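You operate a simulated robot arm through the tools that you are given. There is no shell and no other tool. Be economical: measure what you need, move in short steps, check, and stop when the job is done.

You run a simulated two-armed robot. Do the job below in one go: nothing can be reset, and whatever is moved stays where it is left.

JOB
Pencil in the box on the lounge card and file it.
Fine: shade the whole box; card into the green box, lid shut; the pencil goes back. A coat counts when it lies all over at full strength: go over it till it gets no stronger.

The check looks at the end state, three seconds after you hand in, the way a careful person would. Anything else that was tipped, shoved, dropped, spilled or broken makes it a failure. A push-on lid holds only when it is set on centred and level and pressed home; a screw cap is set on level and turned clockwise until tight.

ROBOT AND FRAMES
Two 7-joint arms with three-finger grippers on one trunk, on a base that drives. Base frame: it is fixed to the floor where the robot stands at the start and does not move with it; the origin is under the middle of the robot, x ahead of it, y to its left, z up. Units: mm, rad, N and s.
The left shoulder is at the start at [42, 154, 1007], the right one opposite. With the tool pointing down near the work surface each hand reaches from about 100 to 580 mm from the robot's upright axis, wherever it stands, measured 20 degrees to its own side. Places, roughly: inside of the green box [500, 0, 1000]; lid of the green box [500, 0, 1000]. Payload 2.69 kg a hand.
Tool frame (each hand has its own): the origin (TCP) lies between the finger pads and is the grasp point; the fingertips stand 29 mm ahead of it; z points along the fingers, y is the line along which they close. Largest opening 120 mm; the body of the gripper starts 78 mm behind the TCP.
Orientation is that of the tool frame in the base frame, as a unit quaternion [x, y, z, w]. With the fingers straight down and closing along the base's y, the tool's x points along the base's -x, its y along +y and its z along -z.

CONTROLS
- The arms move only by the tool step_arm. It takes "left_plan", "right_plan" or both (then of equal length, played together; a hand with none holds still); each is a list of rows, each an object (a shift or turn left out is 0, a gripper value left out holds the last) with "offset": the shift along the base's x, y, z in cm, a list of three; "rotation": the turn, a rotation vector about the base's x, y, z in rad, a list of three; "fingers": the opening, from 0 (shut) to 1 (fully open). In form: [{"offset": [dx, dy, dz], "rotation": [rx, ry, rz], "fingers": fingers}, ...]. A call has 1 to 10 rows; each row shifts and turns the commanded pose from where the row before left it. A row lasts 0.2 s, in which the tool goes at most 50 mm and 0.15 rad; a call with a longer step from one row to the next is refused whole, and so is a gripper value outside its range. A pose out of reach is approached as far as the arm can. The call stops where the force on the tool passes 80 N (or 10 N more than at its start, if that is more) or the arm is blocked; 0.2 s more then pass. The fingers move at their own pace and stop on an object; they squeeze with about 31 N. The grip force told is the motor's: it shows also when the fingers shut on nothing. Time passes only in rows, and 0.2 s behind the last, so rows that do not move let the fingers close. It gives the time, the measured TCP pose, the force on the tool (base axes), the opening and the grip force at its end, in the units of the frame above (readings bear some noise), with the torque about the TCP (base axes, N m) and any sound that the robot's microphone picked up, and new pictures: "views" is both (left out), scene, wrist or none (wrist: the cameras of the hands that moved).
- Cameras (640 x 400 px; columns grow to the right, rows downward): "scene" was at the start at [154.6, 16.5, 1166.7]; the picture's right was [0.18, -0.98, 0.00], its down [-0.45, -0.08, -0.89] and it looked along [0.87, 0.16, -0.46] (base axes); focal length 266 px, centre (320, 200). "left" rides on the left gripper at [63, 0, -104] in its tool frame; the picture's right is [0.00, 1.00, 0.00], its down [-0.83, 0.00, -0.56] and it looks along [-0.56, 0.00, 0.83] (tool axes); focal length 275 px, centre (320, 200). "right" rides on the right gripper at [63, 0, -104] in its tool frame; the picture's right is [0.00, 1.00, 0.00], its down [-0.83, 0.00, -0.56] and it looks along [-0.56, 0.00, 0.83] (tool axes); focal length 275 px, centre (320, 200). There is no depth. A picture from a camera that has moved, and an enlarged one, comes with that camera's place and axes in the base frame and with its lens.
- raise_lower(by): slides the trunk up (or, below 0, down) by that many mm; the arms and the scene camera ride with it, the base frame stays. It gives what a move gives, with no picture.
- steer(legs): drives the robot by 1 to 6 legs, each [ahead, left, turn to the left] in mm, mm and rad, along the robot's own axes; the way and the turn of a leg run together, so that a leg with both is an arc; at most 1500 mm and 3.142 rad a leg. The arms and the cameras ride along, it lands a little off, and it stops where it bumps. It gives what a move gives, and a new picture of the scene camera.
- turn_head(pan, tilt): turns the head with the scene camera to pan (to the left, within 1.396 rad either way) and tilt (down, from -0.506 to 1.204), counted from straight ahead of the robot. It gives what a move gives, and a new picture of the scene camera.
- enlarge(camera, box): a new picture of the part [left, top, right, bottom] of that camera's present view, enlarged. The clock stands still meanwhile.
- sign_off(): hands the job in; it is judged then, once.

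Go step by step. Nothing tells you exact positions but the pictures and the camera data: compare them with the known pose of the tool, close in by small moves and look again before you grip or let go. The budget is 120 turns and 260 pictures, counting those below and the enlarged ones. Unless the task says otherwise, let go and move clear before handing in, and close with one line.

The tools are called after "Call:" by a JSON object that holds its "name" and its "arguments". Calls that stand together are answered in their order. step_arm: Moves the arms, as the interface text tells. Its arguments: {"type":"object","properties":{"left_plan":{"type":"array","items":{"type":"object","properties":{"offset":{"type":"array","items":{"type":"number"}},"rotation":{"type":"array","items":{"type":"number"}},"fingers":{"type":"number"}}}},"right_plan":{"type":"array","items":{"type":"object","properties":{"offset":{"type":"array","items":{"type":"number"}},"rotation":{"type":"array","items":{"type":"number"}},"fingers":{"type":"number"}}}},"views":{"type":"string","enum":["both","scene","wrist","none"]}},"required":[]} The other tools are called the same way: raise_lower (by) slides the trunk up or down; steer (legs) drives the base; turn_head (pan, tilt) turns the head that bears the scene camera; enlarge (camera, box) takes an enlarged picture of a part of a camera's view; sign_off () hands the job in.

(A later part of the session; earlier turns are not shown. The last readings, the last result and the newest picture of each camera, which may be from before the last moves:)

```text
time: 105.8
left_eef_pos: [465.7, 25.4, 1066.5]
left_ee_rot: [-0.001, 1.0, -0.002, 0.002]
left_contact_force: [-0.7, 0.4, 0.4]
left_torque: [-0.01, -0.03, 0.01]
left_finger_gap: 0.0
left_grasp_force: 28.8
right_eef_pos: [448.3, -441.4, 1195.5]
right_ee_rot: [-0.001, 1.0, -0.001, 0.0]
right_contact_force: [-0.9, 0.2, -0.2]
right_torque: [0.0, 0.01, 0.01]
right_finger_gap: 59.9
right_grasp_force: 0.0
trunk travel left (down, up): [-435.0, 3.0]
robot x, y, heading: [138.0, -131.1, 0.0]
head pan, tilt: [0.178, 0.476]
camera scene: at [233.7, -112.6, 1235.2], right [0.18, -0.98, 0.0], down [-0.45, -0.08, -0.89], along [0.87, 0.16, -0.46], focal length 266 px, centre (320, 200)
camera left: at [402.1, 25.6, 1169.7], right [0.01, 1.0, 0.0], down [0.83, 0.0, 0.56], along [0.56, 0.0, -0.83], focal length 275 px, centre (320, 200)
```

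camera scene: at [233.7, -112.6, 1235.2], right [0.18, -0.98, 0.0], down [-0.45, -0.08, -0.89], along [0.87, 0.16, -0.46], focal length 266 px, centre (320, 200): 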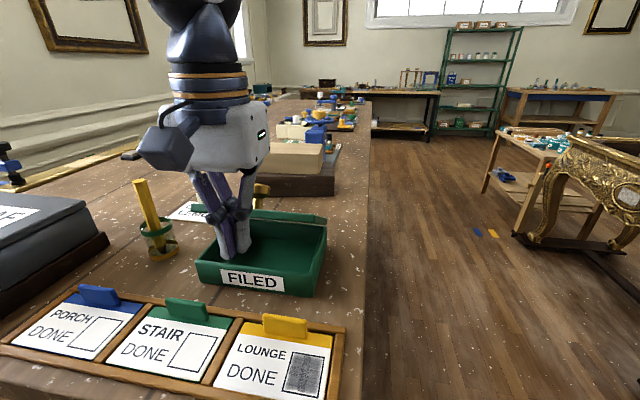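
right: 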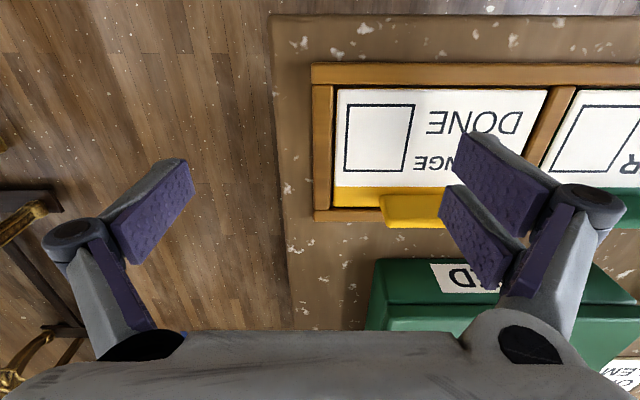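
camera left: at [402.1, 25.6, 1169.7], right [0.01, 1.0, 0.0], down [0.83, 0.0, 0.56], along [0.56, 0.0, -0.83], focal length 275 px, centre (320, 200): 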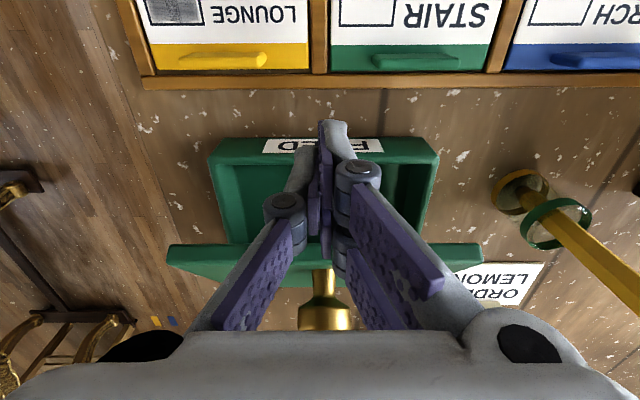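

Fingers are below the lid's front edge and in front of it. Pushing ahead (+x) in steps.

Call:
{"name": "step_arm", "arguments": {"left_plan": [{"offset": [2, 0, 0]}, {"offset": [2, 0, 0]}, {"offset": [1.5, 0, 0.2]}, {"offset": [1.5, 0, 0.3]}, {}], "views": "scene"}}

```text
time: 107.0
left_eef_pos: [533.7, 24.9, 1074.4]
left_ee_rot: [0.001, 1.0, -0.002, 0.004]
left_contact_force: [-9.2, 2.7, 19.6]
left_torque: [0.18, -0.75, 0.19]
left_finger_gap: 0.0
left_grasp_force: 28.3
right_eef_pos: [445.9, -441.0, 1197.4]
right_ee_rot: [0.0, 1.0, 0.0, 0.002]
right_contact_force: [0.3, -0.1, -0.1]
right_torque: [0.03, -0.01, 0.04]
right_finger_gap: 60.1
right_grasp_force: 0.0
trunk travel left (down, up): [-435.0, 3.0]
robot x, y, heading: [135.2, -127.0, 0.001]
head pan, tilt: [0.178, 0.476]
camera scene: at [230.8, -112.6, 1235.7], right [0.18, -0.98, 0.0], down [-0.45, -0.08, -0.89], along [0.88, 0.16, -0.46], focal length 266 px, centre (320, 200)
```

scene: 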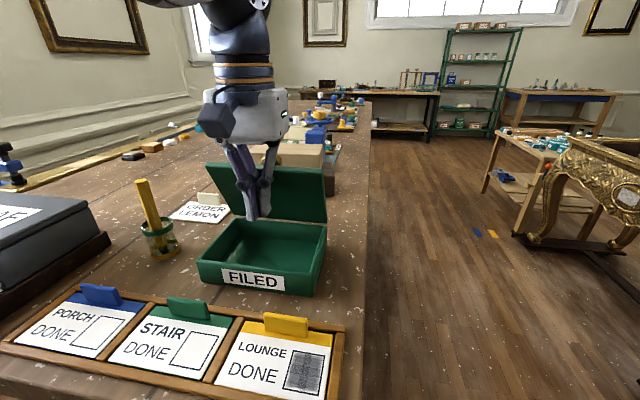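

Working; lid is past 60°. Continuing with a bit of rise.

Call:
{"name": "step_arm", "arguments": {"left_plan": [{"offset": [1.2, 0, 0.5]}, {"offset": [1.5, 0, 0.3]}, {"offset": [1.5, 0, 0.2]}, {"offset": [1.5, 0, 0]}, {}], "views": "scene"}}

```text
time: 108.2
left_eef_pos: [594.1, 25.2, 1078.9]
left_ee_rot: [0.001, 1.0, 0.0, -0.001]
left_contact_force: [-0.3, -0.8, 0.0]
left_torque: [0.05, -0.04, 0.02]
left_finger_gap: 0.0
left_grasp_force: 28.4
right_eef_pos: [449.0, -441.8, 1193.2]
right_ee_rot: [0.0, 1.0, -0.001, -0.001]
right_contact_force: [-0.1, -0.1, 0.7]
right_torque: [-0.02, -0.03, 0.02]
right_finger_gap: 59.8
right_grasp_force: 0.1
trunk travel left (down, up): [-435.0, 3.0]
robot x, y, heading: [138.2, -125.6, 0.001]
head pan, tilt: [0.178, 0.476]
camera scene: at [234.4, -112.7, 1234.6], right [0.18, -0.98, 0.0], down [-0.45, -0.08, -0.89], along [0.87, 0.16, -0.46], focal length 266 px, centre (320, 200)
```

scene: 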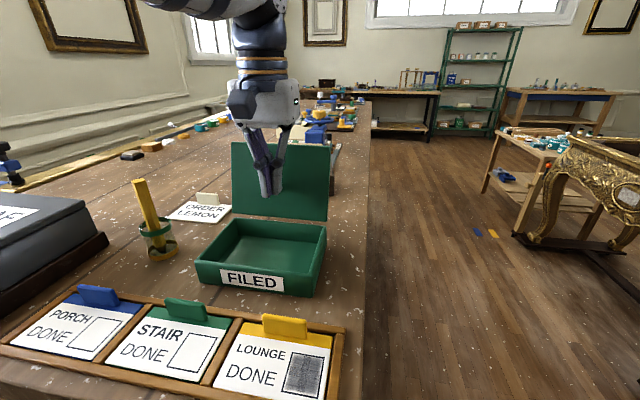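

The lid now stands open past vertical. Withdrawing the left hand up and left, then driving to a stance for the right hand to fetch the card.

Call:
{"name": "step_arm", "arguments": {"left_plan": [{"offset": [-2, 0, 1]}, {"offset": [-2, 0, 3]}, {"offset": [-3, 1, 3]}, {"offset": [-3, 3, 0]}, {"offset": [-3, 3, 0]}, {"offset": [-2, 4, 0]}, {"offset": [-2, 3, 0]}, {}], "views": "none"}}

Call:
{"name": "steer", "arguments": {"legs": [[-80, 0, 0], [0, 180, 0]]}}

```text
time: 110.0
left_eef_pos: [422.7, 165.2, 1152.7]
left_ee_rot: [0.0, 1.0, 0.0, 0.002]
left_contact_force: [-0.3, 0.0, 0.2]
left_torque: [0.0, -0.01, -0.01]
left_finger_gap: 0.2
left_grasp_force: 28.2
right_eef_pos: [449.3, -441.9, 1194.8]
right_ee_rot: [-0.001, 1.0, 0.0, 0.0]
right_contact_force: [0.0, 0.4, -0.8]
right_torque: [0.03, 0.01, -0.02]
right_finger_gap: 60.0
right_grasp_force: 0.1
trunk travel left (down, up): [-435.0, 3.0]
robot x, y, heading: [137.9, -125.8, -0.003]
head pan, tilt: [0.178, 0.476]
```

```text
time: 112.7
left_eef_pos: [343.0, 343.9, 1151.3]
left_ee_rot: [0.0, 1.0, -0.001, 0.002]
left_contact_force: [0.3, -0.3, 0.1]
left_torque: [0.03, 0.02, 0.02]
left_finger_gap: 0.0
left_grasp_force: 28.6
right_eef_pos: [368.6, -261.2, 1195.2]
right_ee_rot: [0.001, 1.0, -0.001, 0.0]
right_contact_force: [0.0, 0.7, -0.7]
right_torque: [0.0, 0.01, -0.04]
right_finger_gap: 60.0
right_grasp_force: 0.0
trunk travel left (down, up): [-435.0, 3.0]
robot x, y, heading: [55.1, 49.4, -0.002]
head pan, tilt: [0.178, 0.476]
camera scene: at [154.4, 67.6, 1235.1], right [0.18, -0.98, 0.0], down [-0.45, -0.08, -0.89], along [0.87, 0.16, -0.46], focal length 266 px, centre (320, 200)
```

scene: 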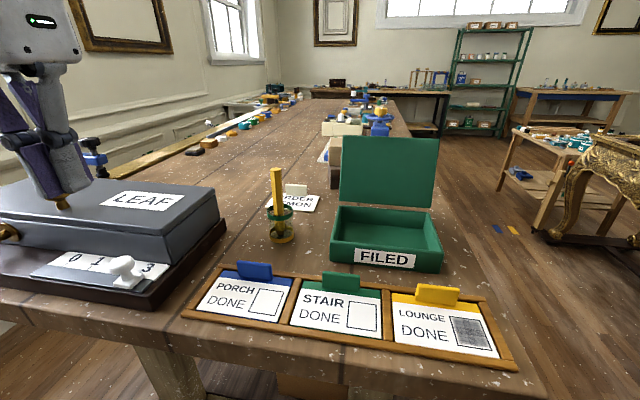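

The lid stays open. Bringing the right hand over the lounge card's tab for a close look.

Call:
{"name": "step_arm", "arguments": {"right_plan": [{"offset": [0.8, 3.9, -2]}, {"offset": [0.8, 3.9, -2]}, {"offset": [0.8, 3.9, -2]}, {"offset": [0.8, 3.9, -2]}, {"offset": [0.8, 3.8, 0], "fingers": 0.7}, {}]}}

Call:
{"name": "enlarge", "arguments": {"camera": "scene", "box": [370, 260, 530, 380]}}

Call:
{"name": "enlarge", "arguments": {"camera": "right", "box": [220, 40, 460, 220]}}

```text
time: 114.1
left_eef_pos: [343.1, 344.8, 1152.4]
left_ee_rot: [0.001, 1.0, -0.001, 0.0]
left_contact_force: [-0.3, 0.4, 0.5]
left_torque: [-0.01, -0.02, -0.02]
left_finger_gap: 0.1
left_grasp_force: 28.2
right_eef_pos: [409.6, -68.6, 1116.4]
right_ee_rot: [0.001, 1.0, 0.0, 0.0]
right_contact_force: [0.2, 0.2, 1.2]
right_torque: [0.02, -0.01, -0.02]
right_finger_gap: 84.4
right_grasp_force: 0.0
trunk travel left (down, up): [-435.0, 3.0]
robot x, y, heading: [54.7, 52.6, -0.003]
head pan, tilt: [0.178, 0.476]
camera scene: at [154.2, 66.6, 1235.2], right [0.18, -0.98, 0.0], down [-0.45, -0.08, -0.89], along [0.87, 0.16, -0.46], focal length 266 px, centre (320, 200)
camera right: at [346.9, -67.7, 1221.0], right [0.0, 1.0, 0.0], down [0.83, 0.0, 0.56], along [0.56, 0.0, -0.83], focal length 275 px, centre (320, 200)
```

scene: 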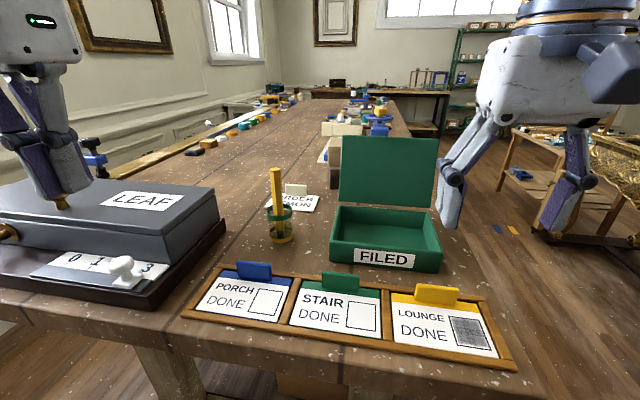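
right: 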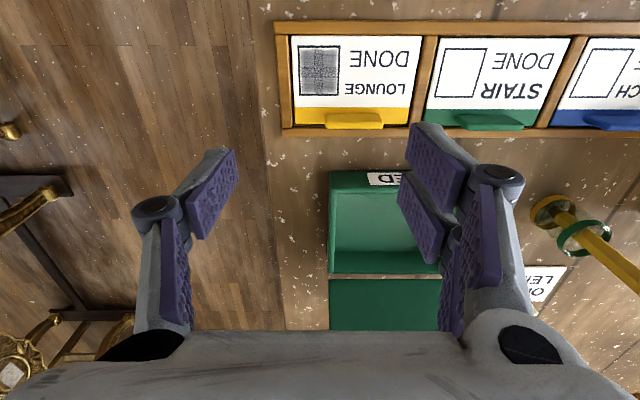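

```text
3.33 times, centred on (450, 320) of scene
camera zoom: at [154.2, 66.6, 1235.2], right [0.18, -0.98, 0.0], down [-0.45, -0.08, -0.89], along [0.87, 0.16, -0.46], focal length 887 px, centre (-113, -200)
```

zoom: 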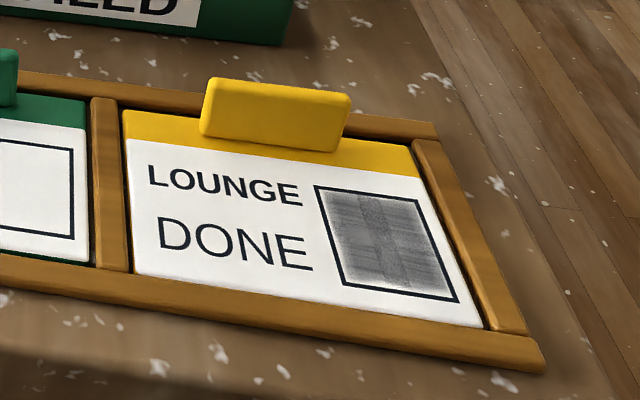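

```text
2.22 times, centred on (340, 130) of right
camera zoom: at [346.9, -67.7, 1221.0], right [0.0, 1.0, 0.0], down [0.83, 0.0, 0.56], along [0.56, 0.0, -0.83], focal length 612 px, centre (276, 356)
```

zoom: 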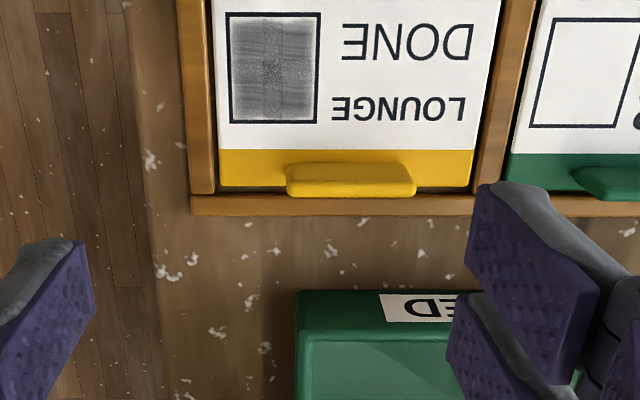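

The tab is at about x 426–433, y −63 to −10, top z≈977, and the card is 113 mm wide, so it fits inside the box. I'll grip the tab by its two ends along y.

Call:
{"name": "step_arm", "arguments": {"right_plan": [{"offset": [1, 1.6, -2]}, {"offset": [1, 1.6, -2]}, {"offset": [0, 0, -3]}, {"offset": [0, 0, -3]}, {}]}}

Call:
{"name": "enlarge", "arguments": {"camera": "right", "box": [200, 80, 440, 230]}}

```text
time: 115.3
left_eef_pos: [343.6, 345.0, 1151.8]
left_ee_rot: [0.001, 1.0, -0.001, 0.001]
left_contact_force: [0.2, 0.5, -0.4]
left_torque: [0.01, 0.01, -0.04]
left_finger_gap: 0.0
left_grasp_force: 28.3
right_eef_pos: [427.7, -35.5, 1015.7]
right_ee_rot: [-0.001, 1.0, 0.001, 0.0]
right_contact_force: [-0.8, -0.3, 0.3]
right_torque: [-0.02, 0.0, -0.02]
right_finger_gap: 83.9
right_grasp_force: 0.0
trunk travel left (down, up): [-435.0, 3.0]
robot x, y, heading: [57.9, 53.4, -0.002]
head pan, tilt: [0.178, 0.476]
camera scene: at [154.1, 67.2, 1235.2], right [0.18, -0.98, 0.0], down [-0.45, -0.08, -0.89], along [0.87, 0.16, -0.46], focal length 266 px, centre (320, 200)
camera right: at [366.3, -35.6, 1120.7], right [0.0, 1.0, 0.0], down [0.83, 0.0, 0.56], along [0.56, 0.0, -0.83], focal length 275 px, centre (320, 200)
```

scene: 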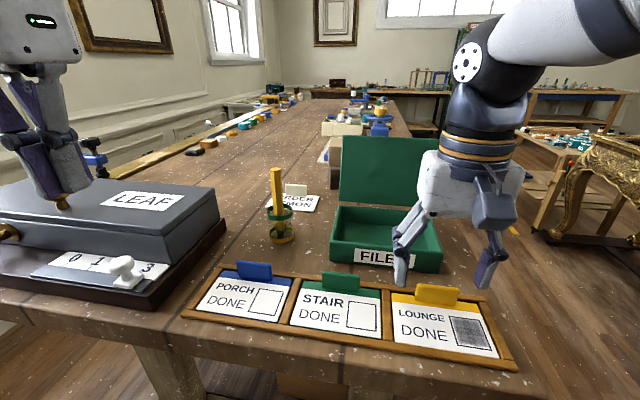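
right: 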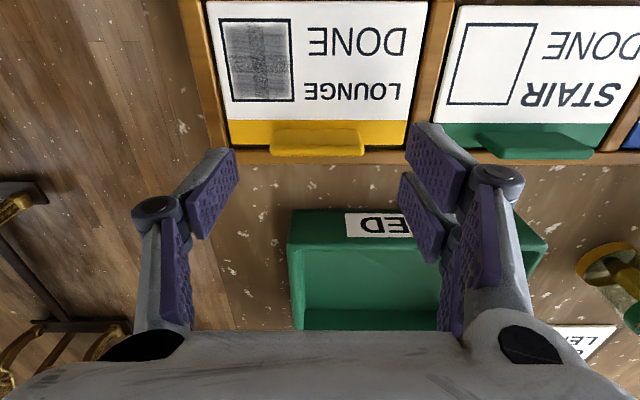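

```text
2.67 times, centred on (320, 155) of right
camera zoom: at [366.3, -35.6, 1120.7], right [0.0, 1.0, 0.0], down [0.83, 0.0, 0.56], along [0.56, 0.0, -0.83], focal length 734 px, centre (320, 320)
```

zoom: 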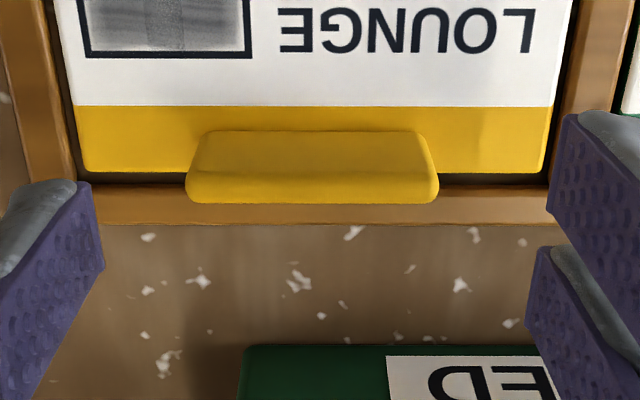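

Tab centre is (429.7, −37). Lowering and closing on its ends.

Call:
{"name": "step_arm", "arguments": {"right_plan": [{"offset": [0.2, -0.15, -1.2]}, {"offset": [0, 0, -1.3]}, {}, {"fingers": 0}, {}, {}], "views": "wrist"}}

Call:
{"name": "enlarge", "arguments": {"camera": "scene", "box": [370, 230, 530, 370]}}

```text
time: 116.7
left_eef_pos: [343.3, 345.8, 1152.5]
left_ee_rot: [0.001, 1.0, -0.001, 0.002]
left_contact_force: [-0.1, -0.1, 0.2]
left_torque: [0.01, 0.0, 0.01]
left_finger_gap: 0.2
left_grasp_force: 28.1
right_eef_pos: [431.5, -37.2, 990.5]
right_ee_rot: [-0.001, 1.0, -0.001, 0.0]
right_contact_force: [0.4, -0.7, 1.1]
right_torque: [-0.03, -0.01, -0.02]
right_finger_gap: 50.7
right_grasp_force: 31.0
trunk travel left (down, up): [-435.0, 3.0]
robot x, y, heading: [59.2, 52.3, -0.0]
head pan, tilt: [0.178, 0.476]
camera right: at [368.3, -36.8, 1095.7], right [0.0, 1.0, 0.0], down [0.83, 0.0, 0.56], along [0.56, 0.0, -0.83], focal length 275 px, centre (320, 200)
```

right: 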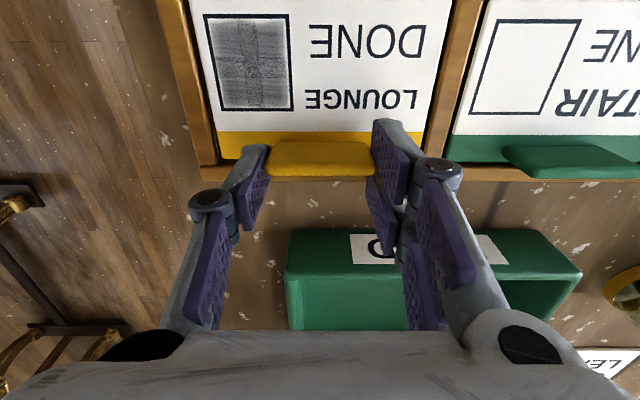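

```text
2.86 times, centred on (450, 300) of scene
camera zoom: at [154.3, 67.2, 1235.1], right [0.18, -0.98, 0.0], down [-0.45, -0.08, -0.89], along [0.87, 0.16, -0.46], focal length 761 px, centre (-51, -86)
```

zoom: 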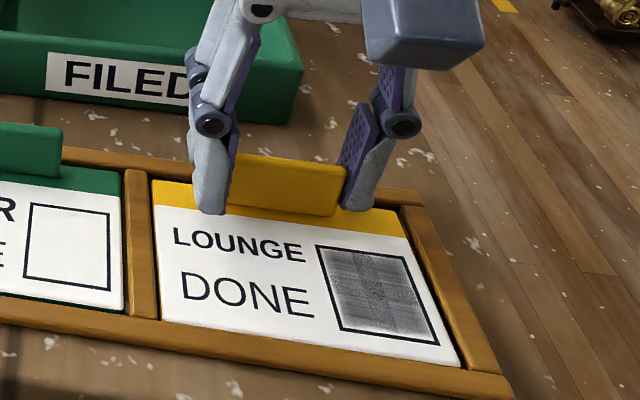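

Gripped at 51 mm. Lifting gently and checking that the card hangs level.

Call:
{"name": "step_arm", "arguments": {"right_plan": [{"offset": [0, 0, 0.7]}, {"offset": [0, 0, 1]}, {"offset": [0, 0, 2]}, {"offset": [0, 0, 3]}, {}]}}

```text
time: 117.9
left_eef_pos: [344.8, 344.2, 1150.3]
left_ee_rot: [0.001, 1.0, -0.001, 0.002]
left_contact_force: [-0.4, 0.1, -0.1]
left_torque: [-0.01, 0.01, -0.01]
left_finger_gap: 0.3
left_grasp_force: 28.4
right_eef_pos: [431.7, -38.6, 1057.9]
right_ee_rot: [0.0, 1.0, 0.001, -0.001]
right_contact_force: [0.6, -0.2, -0.4]
right_torque: [-0.02, 0.02, 0.01]
right_finger_gap: 50.6
right_grasp_force: 30.8
trunk travel left (down, up): [-435.0, 3.0]
robot x, y, heading: [57.6, 50.2, -0.003]
head pan, tilt: [0.178, 0.476]
camera scene: at [154.6, 67.2, 1235.1], right [0.18, -0.98, 0.0], down [-0.45, -0.08, -0.89], along [0.87, 0.16, -0.46], focal length 266 px, centre (320, 200)
camera right: at [368.3, -37.7, 1162.2], right [0.0, 1.0, 0.0], down [0.83, 0.0, 0.56], along [0.56, 0.0, -0.83], focal length 275 px, centre (320, 200)
```

scene: 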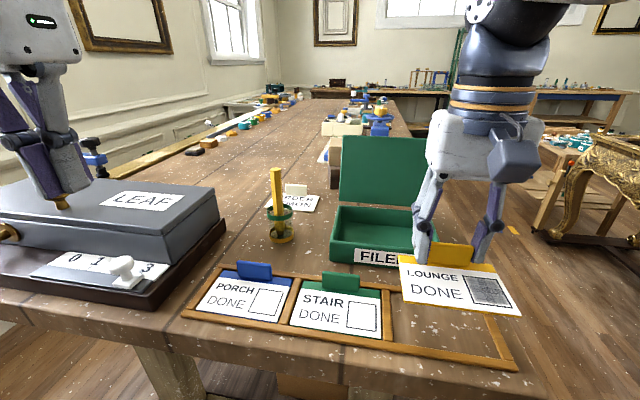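
right: 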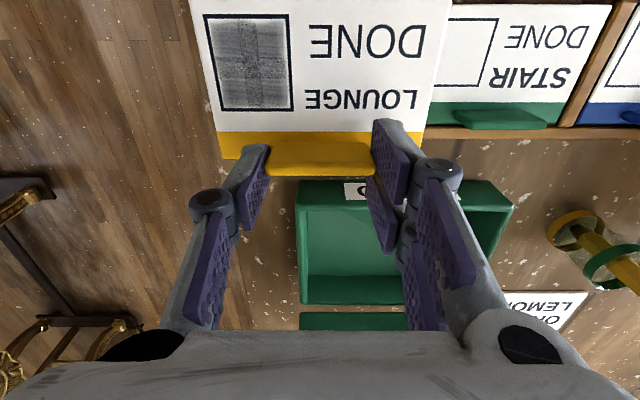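

The card hangs level. The box interior centre is at about (552, 29), so the TCP target is about (583, 29). Raising a bit and driving ahead for reach.

Call:
{"name": "step_arm", "arguments": {"right_plan": [{"offset": [0, 0, 2.5]}, {}], "views": "none"}}

Call:
{"name": "steer", "arguments": {"legs": [[60, 0, 0]]}}

Call:
{"name": "step_arm", "arguments": {"right_plan": [{"offset": [2, 3.3, 0]}, {"offset": [2, 3.3, 0]}, {"offset": [3, 0, 0]}, {}]}}

```text
time: 118.5
left_eef_pos: [344.0, 344.1, 1152.9]
left_ee_rot: [0.001, 1.0, -0.001, 0.002]
left_contact_force: [0.4, 0.6, 0.7]
left_torque: [0.0, -0.01, 0.01]
left_finger_gap: 0.0
left_grasp_force: 28.4
right_eef_pos: [429.4, -38.5, 1082.4]
right_ee_rot: [0.001, 1.0, 0.0, -0.001]
right_contact_force: [0.0, 0.4, -0.1]
right_torque: [-0.04, 0.01, -0.01]
right_finger_gap: 50.6
right_grasp_force: 31.2
trunk travel left (down, up): [-435.0, 3.0]
robot x, y, heading: [60.2, 49.1, -0.005]
head pan, tilt: [0.178, 0.476]
```

```text
time: 119.5
left_eef_pos: [404.5, 345.3, 1151.8]
left_ee_rot: [0.001, 1.0, -0.001, 0.001]
left_contact_force: [0.1, 0.7, 0.5]
left_torque: [0.04, 0.06, -0.03]
left_finger_gap: 0.3
left_grasp_force: 28.3
right_eef_pos: [490.5, -37.1, 1082.6]
right_ee_rot: [0.0, 1.0, 0.0, -0.001]
right_contact_force: [1.3, 0.0, -0.9]
right_torque: [0.0, 0.02, 0.0]
right_finger_gap: 50.6
right_grasp_force: 31.0
trunk travel left (down, up): [-435.0, 3.0]
robot x, y, heading: [116.4, 50.6, 0.002]
head pan, tilt: [0.178, 0.476]
camera scene: at [215.5, 67.2, 1235.1], right [0.18, -0.98, 0.0], down [-0.45, -0.08, -0.89], along [0.87, 0.16, -0.46], focal length 266 px, centre (320, 200)
```

scene: 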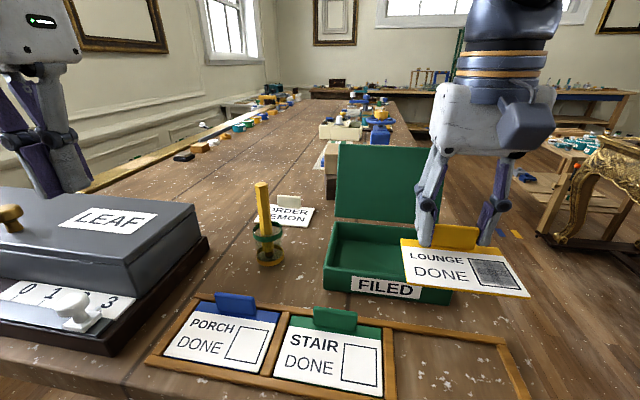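

```text
time: 120.5
left_eef_pos: [401.8, 345.0, 1152.2]
left_ee_rot: [0.001, 1.0, -0.001, 0.003]
left_contact_force: [-0.1, 0.4, 0.2]
left_torque: [0.02, 0.0, -0.02]
left_finger_gap: 0.2
left_grasp_force: 28.6
right_eef_pos: [560.6, 27.7, 1082.3]
right_ee_rot: [0.0, 1.0, 0.0, 0.0]
right_contact_force: [-0.1, 1.0, -0.3]
right_torque: [-0.02, -0.02, -0.01]
right_finger_gap: 50.6
right_grasp_force: 31.4
trunk travel left (down, up): [-435.0, 3.0]
robot x, y, heading: [119.1, 50.8, -0.001]
head pan, tilt: [0.178, 0.476]
camera scene: at [214.0, 67.3, 1235.3], right [0.18, -0.98, 0.0], down [-0.45, -0.08, -0.89], along [0.87, 0.16, -0.46], focal length 266 px, centre (320, 200)
camera right: at [497.4, 28.4, 1187.6], right [0.0, 1.0, 0.0], down [0.83, 0.0, 0.56], along [0.56, 0.0, -0.83], focal length 275 px, centre (320, 200)
```

scene: 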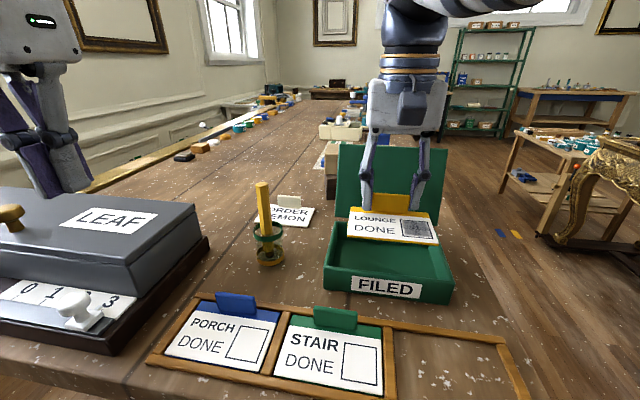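
right: 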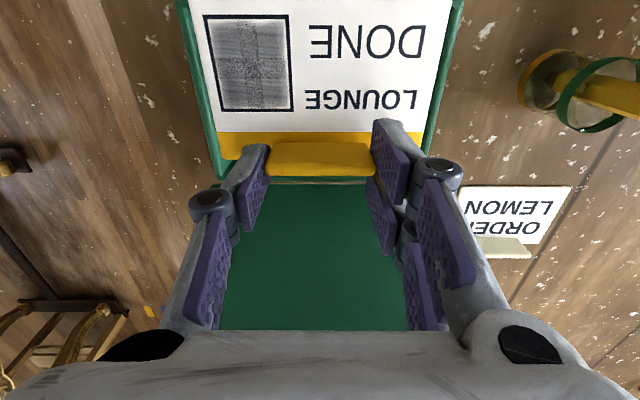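

The card is centred over the open box. Shifting 22 mm further back and lowering into it.

Call:
{"name": "step_arm", "arguments": {"right_plan": [{"offset": [2.2, 0.1, 0]}, {"offset": [0, 0, -3]}, {"offset": [0, 0, -3]}, {}]}}

Call:
{"name": "enlarge", "arguments": {"camera": "scene", "box": [310, 140, 470, 310]}}

```text
time: 121.5
left_eef_pos: [403.0, 344.1, 1152.3]
left_ee_rot: [0.001, 1.0, -0.001, 0.001]
left_contact_force: [-0.5, 0.0, 0.4]
left_torque: [0.01, 0.0, -0.01]
left_finger_gap: 0.3
left_grasp_force: 28.2
right_eef_pos: [583.5, 29.2, 1021.6]
right_ee_rot: [0.0, 1.0, 0.0, 0.0]
right_contact_force: [0.3, -0.7, -0.4]
right_torque: [-0.01, 0.05, 0.0]
right_finger_gap: 50.5
right_grasp_force: 31.0
trunk travel left (down, up): [-435.0, 3.0]
robot x, y, heading: [118.8, 53.6, 0.002]
head pan, tilt: [0.178, 0.476]
camera scene: at [214.4, 67.2, 1235.2], right [0.18, -0.98, 0.0], down [-0.45, -0.08, -0.89], along [0.87, 0.16, -0.46], focal length 266 px, centre (320, 200)
camera right: at [520.0, 29.4, 1127.6], right [0.0, 1.0, 0.0], down [0.83, 0.0, 0.56], along [0.56, 0.0, -0.83], focal length 275 px, centre (320, 200)
```

scene: 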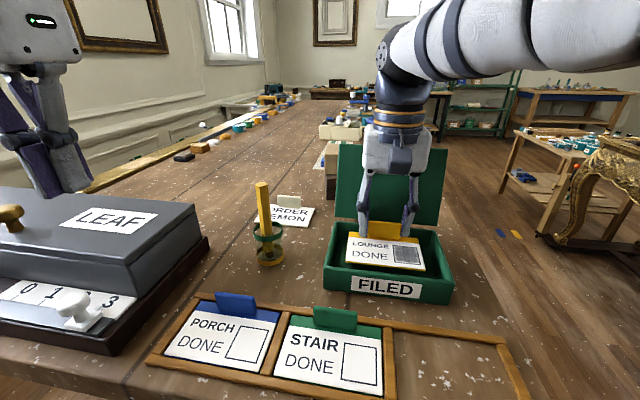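
right: 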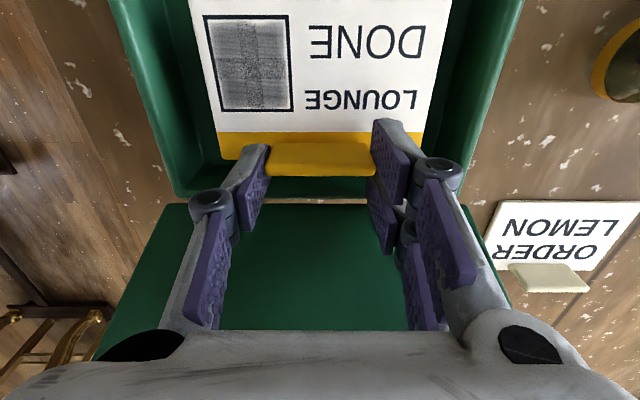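

```text
2.35 times, centred on (390, 225) of scene
camera zoom: at [214.4, 67.2, 1235.2], right [0.18, -0.98, 0.0], down [-0.45, -0.08, -0.89], along [0.87, 0.16, -0.46], focal length 626 px, centre (155, 141)
```

zoom: 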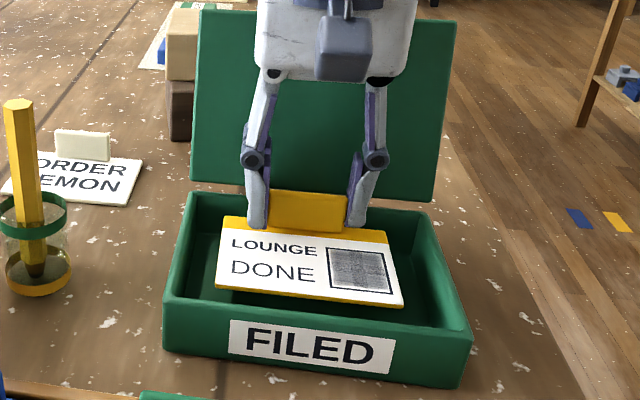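

Well placed inside. Lowering until it touches the floor of the box.

Call:
{"name": "step_arm", "arguments": {"right_plan": [{"offset": [0, 0, -1.5]}, {"offset": [0, 0, -0.5]}, {"offset": [0, 0, -0.4]}, {"offset": [0, 0, -0.3]}, {}], "views": "scene"}}

```text
time: 122.7
left_eef_pos: [402.1, 345.6, 1151.7]
left_ee_rot: [0.001, 1.0, -0.001, 0.002]
left_contact_force: [0.2, 0.0, 0.2]
left_torque: [0.01, -0.01, -0.01]
left_finger_gap: 0.0
left_grasp_force: 28.4
right_eef_pos: [581.2, 28.7, 996.6]
right_ee_rot: [0.0, 1.0, 0.0, 0.0]
right_contact_force: [1.1, -1.1, 2.5]
right_torque: [0.02, 0.03, 0.01]
right_finger_gap: 50.4
right_grasp_force: 31.0
trunk travel left (down, up): [-435.0, 3.0]
robot x, y, heading: [118.4, 49.4, -0.001]
head pan, tilt: [0.178, 0.476]
camera scene: at [214.5, 67.2, 1235.2], right [0.18, -0.98, 0.0], down [-0.45, -0.08, -0.89], along [0.87, 0.16, -0.46], focal length 266 px, centre (320, 200)
```

scene: 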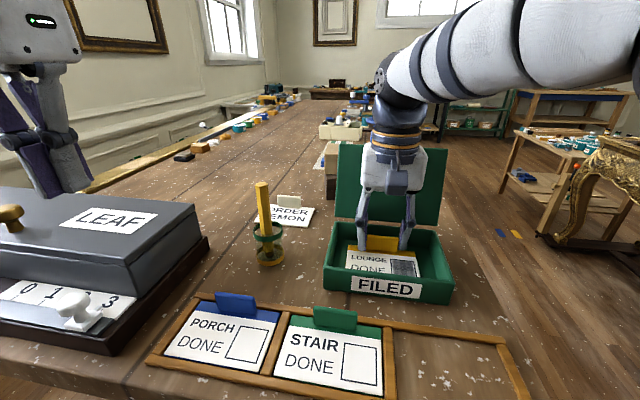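

Contact. Opening and withdrawing straight up.

Call:
{"name": "step_arm", "arguments": {"right_plan": [{"fingers": 0.58}, {}, {"offset": [0, 0, 2]}, {"offset": [0, 0, 4]}, {"offset": [0, 0, 4]}, {"offset": [-2, 0, 3]}, {}]}}

Call:
{"name": "enlarge", "arguments": {"camera": "scene", "box": [310, 140, 470, 310]}}

```text
time: 124.3
left_eef_pos: [403.6, 344.3, 1151.6]
left_ee_rot: [0.001, 1.0, -0.001, 0.001]
left_contact_force: [0.5, -0.1, -0.2]
left_torque: [0.0, 0.04, -0.03]
left_finger_gap: 0.0
left_grasp_force: 28.5
right_eef_pos: [561.8, 29.2, 1124.7]
right_ee_rot: [0.0, 1.0, 0.0, -0.001]
right_contact_force: [0.8, -0.5, -0.4]
right_torque: [-0.02, 0.05, -0.02]
right_finger_gap: 69.5
right_grasp_force: 0.1
trunk travel left (down, up): [-435.0, 3.0]
robot x, y, heading: [119.4, 52.2, -0.0]
head pan, tilt: [0.178, 0.476]
camera scene: at [215.5, 67.2, 1235.0], right [0.18, -0.98, 0.0], down [-0.45, -0.08, -0.89], along [0.87, 0.16, -0.46], focal length 266 px, centre (320, 200)
camera right: at [500.4, 29.9, 1229.9], right [0.0, 1.0, 0.0], down [0.83, 0.0, 0.55], along [0.55, 0.0, -0.83], focal length 275 px, centre (320, 200)
```

scene: 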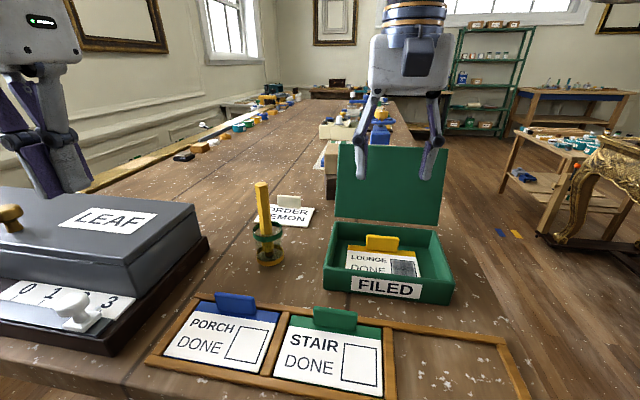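
right: 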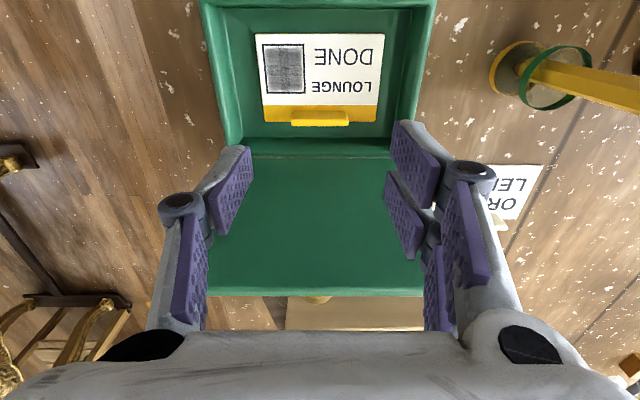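

```text
2.35 times, centred on (390, 225) of scene
camera zoom: at [215.5, 67.2, 1235.0], right [0.18, -0.98, 0.0], down [-0.45, -0.08, -0.89], along [0.87, 0.16, -0.46], focal length 626 px, centre (155, 141)
```

zoom: 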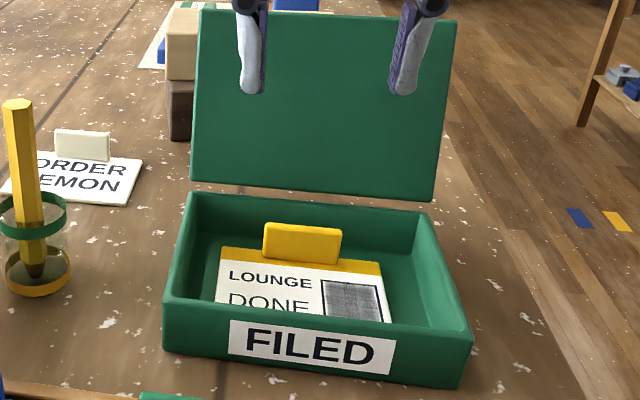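

The card is flat in the box. Now the lid: I'll bring the right hand over the top, behind the lid and beside the knob, and pull it forward. First raise the hand and drive a bit closer.

Call:
{"name": "step_arm", "arguments": {"right_plan": [{"offset": [-2, -1.5, 2], "fingers": 0}, {"offset": [-1, -2.5, 2]}, {}], "views": "none"}}

Call:
{"name": "steer", "arguments": {"legs": [[60, 0, 0]]}}

```text
time: 125.1
left_eef_pos: [403.9, 345.3, 1151.4]
left_ee_rot: [0.001, 1.0, -0.001, 0.003]
left_contact_force: [0.2, -0.3, 0.0]
left_torque: [-0.02, 0.01, 0.0]
left_finger_gap: 0.3
left_grasp_force: 28.3
right_eef_pos: [533.0, -9.6, 1164.9]
right_ee_rot: [0.0, 1.0, -0.001, 0.001]
right_contact_force: [-0.8, 0.8, 0.1]
right_torque: [-0.06, -0.05, 0.0]
right_finger_gap: 0.1
right_grasp_force: 28.5
trunk travel left (down, up): [-435.0, 3.0]
robot x, y, heading: [119.1, 49.2, -0.001]
head pan, tilt: [0.178, 0.476]
```

```text
time: 126.1
left_eef_pos: [464.0, 345.0, 1152.0]
left_ee_rot: [0.001, 1.0, -0.001, 0.002]
left_contact_force: [0.2, -0.1, -0.4]
left_torque: [0.03, 0.07, 0.0]
left_finger_gap: 0.0
left_grasp_force: 28.6
right_eef_pos: [592.5, -10.4, 1164.4]
right_ee_rot: [0.0, 1.0, 0.0, -0.001]
right_contact_force: [0.7, -0.2, -1.1]
right_torque: [0.01, 0.03, 0.03]
right_finger_gap: 0.0
right_grasp_force: 28.4
trunk travel left (down, up): [-435.0, 3.0]
robot x, y, heading: [177.7, 51.6, 0.001]
head pan, tilt: [0.178, 0.476]
camera scene: at [274.9, 67.1, 1235.1], right [0.18, -0.98, 0.0], down [-0.45, -0.08, -0.89], along [0.87, 0.16, -0.46], focal length 266 px, centre (320, 200)
```

scene: 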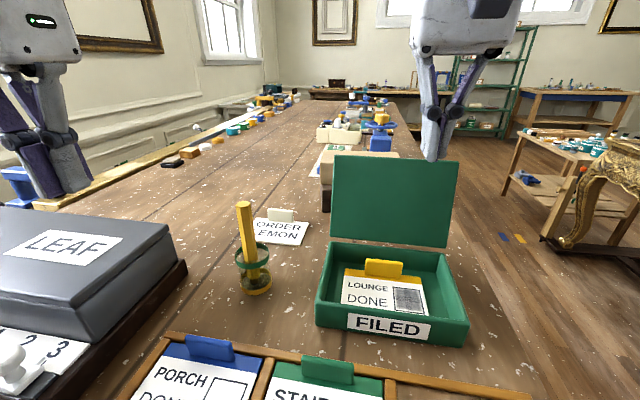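

Moving over and past the lid's top edge, checking reach.

Call:
{"name": "step_arm", "arguments": {"right_plan": [{"offset": [2.5, 0, 0]}, {"offset": [2.3, 0, 0]}, {"offset": [2.2, 0, 0]}, {}]}}

```text
time: 127.1
left_eef_pos: [462.5, 345.0, 1152.4]
left_ee_rot: [0.001, 1.0, -0.001, 0.002]
left_contact_force: [-0.4, 0.5, -0.6]
left_torque: [0.03, 0.01, 0.0]
left_finger_gap: 0.0
left_grasp_force: 28.3
right_eef_pos: [628.5, -18.6, 1157.9]
right_ee_rot: [0.0, 1.0, -0.001, 0.0]
right_contact_force: [-0.4, -0.5, 0.8]
right_torque: [0.0, 0.02, 0.0]
right_finger_gap: 0.1
right_grasp_force: 28.7
right hand out of reach, approached as far as the arm can: row 2, 3
trunk travel left (down, up): [-435.0, 3.0]
robot x, y, heading: [177.5, 49.9, -0.003]
head pan, tilt: [0.178, 0.476]
camera scene: at [274.2, 67.0, 1235.1], right [0.18, -0.98, 0.0], down [-0.45, -0.08, -0.89], along [0.87, 0.16, -0.46], focal length 266 px, centre (320, 200)
camera right: at [565.5, -18.6, 1262.3], right [0.0, 1.0, 0.0], down [0.83, 0.0, 0.56], along [0.56, 0.0, -0.83], focal length 275 px, centre (320, 200)
```

scene: 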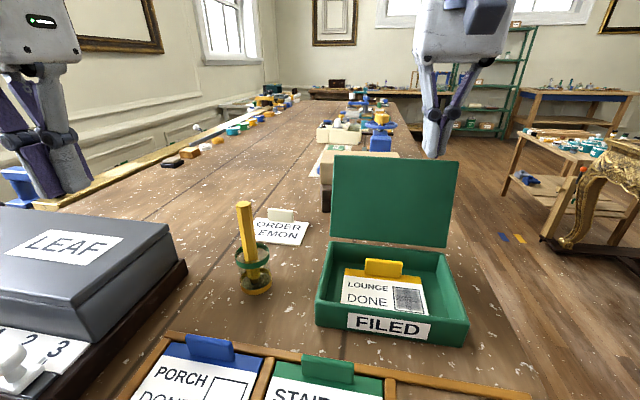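
right: 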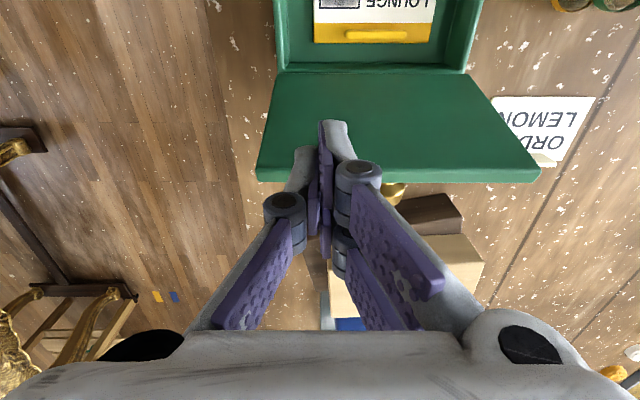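

The lid leans back to about 107° (top edge near x 650). Pitching the hand forward will extend its reach and let me hook behind the edge.

Call:
{"name": "step_arm", "arguments": {"right_plan": [{"offset": [-2, 0, 0.5], "rotation": [0, -0.135, 0]}, {"rotation": [0, -0.135, 0]}, {"rotation": [0, -0.135, 0]}, {"rotation": [0, -0.135, 0]}, {"rotation": [0, -0.135, 0]}, {"rotation": [0, -0.125, 0]}, {}]}}

```text
time: 128.7
left_eef_pos: [462.7, 345.1, 1151.8]
left_ee_rot: [0.0, 1.0, -0.001, 0.002]
left_contact_force: [-0.1, 0.1, 0.3]
left_torque: [0.01, -0.01, 0.05]
left_finger_gap: 0.0
left_grasp_force: 28.6
right_eef_pos: [607.6, -19.5, 1161.8]
right_ee_rot: [0.001, 0.921, 0.0, 0.389]
right_contact_force: [0.1, -0.2, 0.1]
right_torque: [0.0, -0.03, 0.01]
right_finger_gap: 0.2
right_grasp_force: 28.1
trunk travel left (down, up): [-435.0, 3.0]
robot x, y, heading: [179.6, 52.8, 0.002]
head pan, tilt: [0.178, 0.476]
camera scene: at [274.2, 67.2, 1235.1], right [0.18, -0.98, 0.0], down [-0.45, -0.08, -0.89], along [0.87, 0.16, -0.46], focal length 266 px, centre (320, 200)
camera right: at [489.0, -19.1, 1190.6], right [0.0, 1.0, 0.0], down [0.18, 0.0, 0.98], along [0.98, 0.0, -0.18], focal length 275 px, centre (320, 200)
```

scene: 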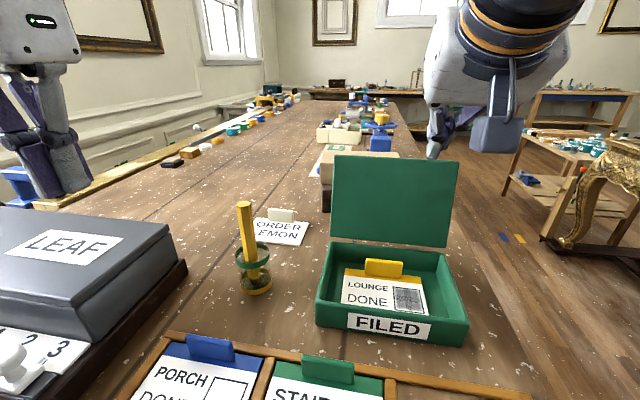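
right: 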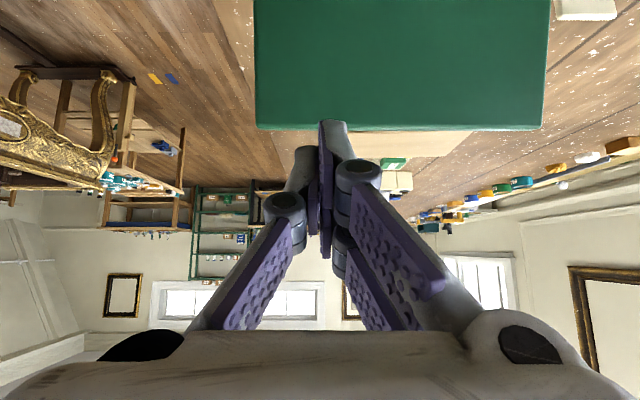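

Lid edge confirmed at x≈650. Moving over it, then down behind.

Call:
{"name": "step_arm", "arguments": {"right_plan": [{"offset": [2.5, 0, 0]}, {"offset": [2.5, 0, -0.5]}, {"offset": [0.8, 0, -1.2]}, {}]}}

```text
time: 129.7
left_eef_pos: [462.9, 344.7, 1152.2]
left_ee_rot: [0.001, 1.0, -0.001, 0.002]
left_contact_force: [-0.3, -0.6, 0.0]
left_torque: [0.03, -0.03, 0.02]
left_finger_gap: 0.0
left_grasp_force: 28.0
right_eef_pos: [665.8, -18.6, 1147.2]
right_ee_rot: [0.0, 0.921, 0.0, 0.39]
right_contact_force: [-0.2, -0.6, -0.1]
right_torque: [0.02, 0.0, -0.04]
right_finger_gap: 0.1
right_grasp_force: 28.6
trunk travel left (down, up): [-435.0, 3.0]
robot x, y, heading: [177.4, 51.5, -0.002]
head pan, tilt: [0.178, 0.476]
camera scene: at [274.1, 67.1, 1235.1], right [0.18, -0.98, 0.0], down [-0.45, -0.08, -0.89], along [0.87, 0.16, -0.46], focal length 266 px, centre (320, 200)
camera right: at [547.0, -19.3, 1173.8], right [0.0, 1.0, 0.0], down [0.18, 0.0, 0.98], along [0.98, 0.0, -0.18], focal length 275 px, centre (320, 200)
```

scene: 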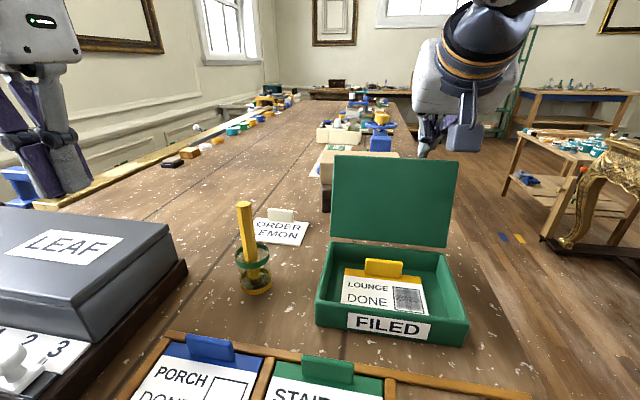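
right: 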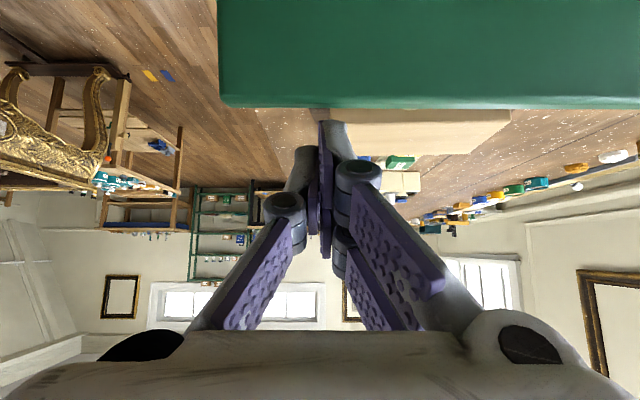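

Lowering behind the edge, then a gentle pull forward.

Call:
{"name": "step_arm", "arguments": {"right_plan": [{"offset": [0.7, 0, -1.3]}, {"offset": [0.3, 0, -1.5]}, {"offset": [-1, 0, 0]}, {"offset": [-1, 0, 0.1]}, {}]}}

```text
time: 130.9
left_eef_pos: [462.1, 344.1, 1151.6]
left_ee_rot: [0.001, 1.0, 0.0, 0.001]
left_contact_force: [-0.6, -0.4, -0.8]
left_torque: [0.01, 0.02, -0.02]
left_finger_gap: 0.2
left_grasp_force: 28.7
right_eef_pos: [654.6, -19.6, 1115.5]
right_ee_rot: [0.0, 0.922, 0.0, 0.388]
right_contact_force: [-0.5, 0.6, -0.5]
right_torque: [0.02, -0.01, -0.03]
right_finger_gap: 0.0
right_grasp_force: 29.2
trunk travel left (down, up): [-435.0, 3.0]
robot x, y, heading: [180.9, 51.1, 0.001]
head pan, tilt: [0.178, 0.476]
camera scene: at [274.4, 67.2, 1235.0], right [0.18, -0.98, 0.0], down [-0.45, -0.08, -0.89], along [0.87, 0.16, -0.46], focal length 266 px, centre (320, 200)
camera right: at [536.8, -18.9, 1145.6], right [0.0, 1.0, 0.0], down [0.18, 0.0, 0.98], along [0.98, 0.0, -0.18], focal length 275 px, centre (320, 200)
```

scene: 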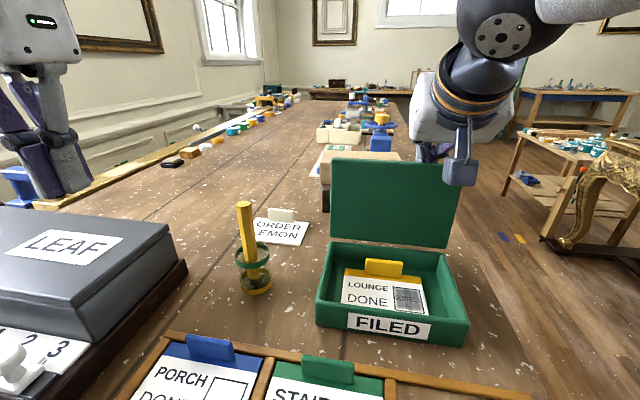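
right: 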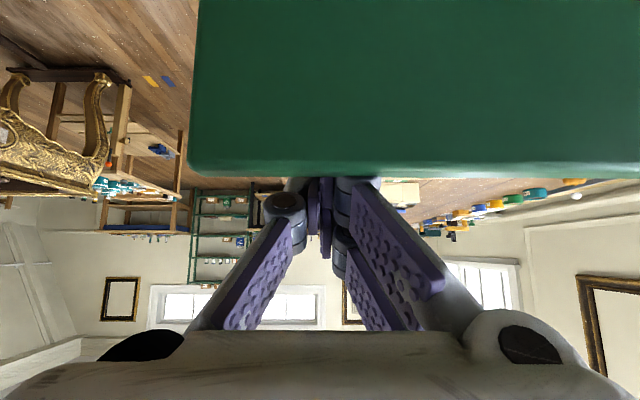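

The fingertips are behind the lid and it's following. Continuing the pull.

Call:
{"name": "step_arm", "arguments": {"right_plan": [{"offset": [-1.5, 0, 0.1]}, {"offset": [-1.5, 0, 0.1]}, {"offset": [-1.5, 0, 0]}, {"offset": [-1.5, 0, 0]}, {}]}}

```text
time: 132.1
left_eef_pos: [462.6, 344.8, 1152.2]
left_ee_rot: [0.001, 1.0, -0.001, 0.001]
left_contact_force: [-0.1, 0.1, 0.0]
left_torque: [0.0, 0.02, 0.02]
left_finger_gap: 0.2
left_grasp_force: 29.4
right_eef_pos: [595.5, -19.6, 1119.6]
right_ee_rot: [0.0, 0.921, 0.0, 0.389]
right_contact_force: [-0.4, 0.5, -0.5]
right_torque: [0.02, -0.03, -0.02]
right_finger_gap: 0.0
right_grasp_force: 28.1
trunk travel left (down, up): [-435.0, 3.0]
robot x, y, heading: [179.0, 47.2, -0.002]
head pan, tilt: [0.178, 0.476]
camera scene: at [274.3, 67.2, 1235.1], right [0.18, -0.98, 0.0], down [-0.45, -0.08, -0.89], along [0.87, 0.16, -0.46], focal length 266 px, centre (320, 200)
camera right: at [477.4, -19.5, 1148.0], right [0.0, 1.0, 0.0], down [0.18, 0.0, 0.98], along [0.98, 0.0, -0.18], focal length 275 px, centre (320, 200)
```

scene: 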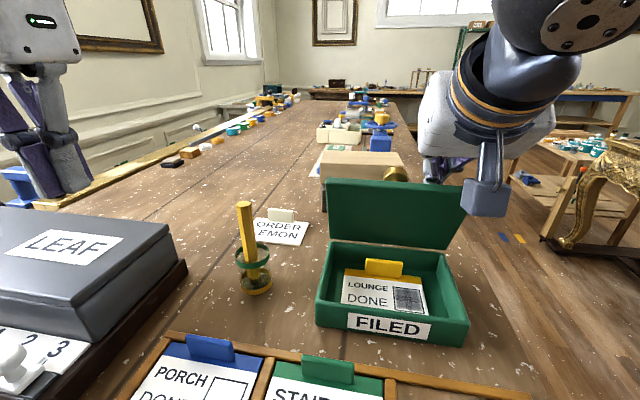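
right: 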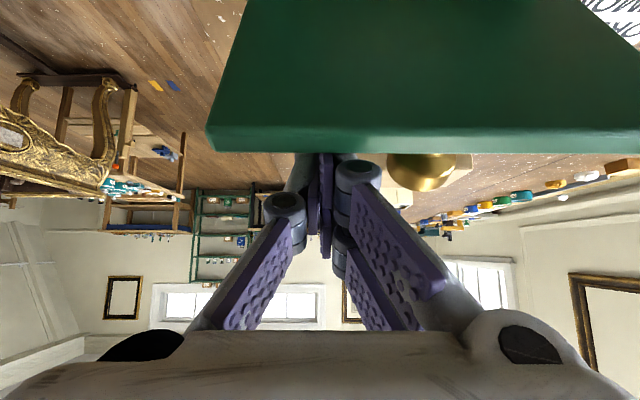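

Lid is at about 75° and moving freely. Continuing forward and down along its arc, in slow steps.

Call:
{"name": "step_arm", "arguments": {"right_plan": [{"offset": [-1.5, 0, -0.5]}, {"offset": [-1.5, 0, -0.8]}, {"offset": [-1.3, 0, -0.9]}, {"offset": [-1.3, 0, -1]}, {}]}}

```text
time: 133.3
left_eef_pos: [462.4, 344.4, 1152.1]
left_ee_rot: [0.001, 1.0, -0.001, 0.002]
left_contact_force: [0.1, -0.1, 0.1]
left_torque: [-0.04, -0.02, 0.01]
left_finger_gap: 0.0
left_grasp_force: 29.1
right_eef_pos: [540.0, -20.4, 1089.2]
right_ee_rot: [0.0, 0.921, 0.0, 0.389]
right_contact_force: [-0.1, 0.1, -0.6]
right_torque: [0.01, 0.0, 0.01]
right_finger_gap: 0.1
right_grasp_force: 28.5
trunk travel left (down, up): [-435.0, 3.0]
robot x, y, heading: [176.8, 49.0, -0.002]
head pan, tilt: [0.178, 0.476]
camera scene: at [274.2, 67.2, 1235.1], right [0.18, -0.98, 0.0], down [-0.45, -0.08, -0.89], along [0.87, 0.16, -0.46], focal length 266 px, centre (320, 200)
camera right: at [421.5, -19.8, 1116.3], right [0.0, 1.0, 0.0], down [0.18, 0.0, 0.98], along [0.98, 0.0, -0.18], focal length 275 px, centre (320, 200)
```

scene: 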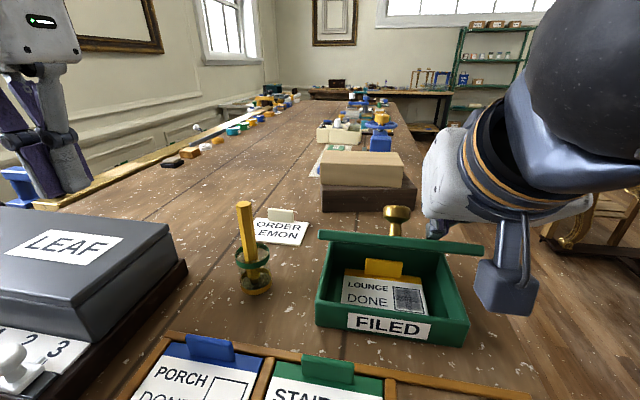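
right: 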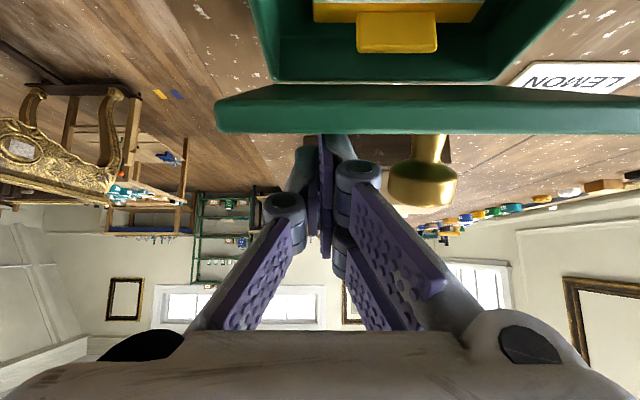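

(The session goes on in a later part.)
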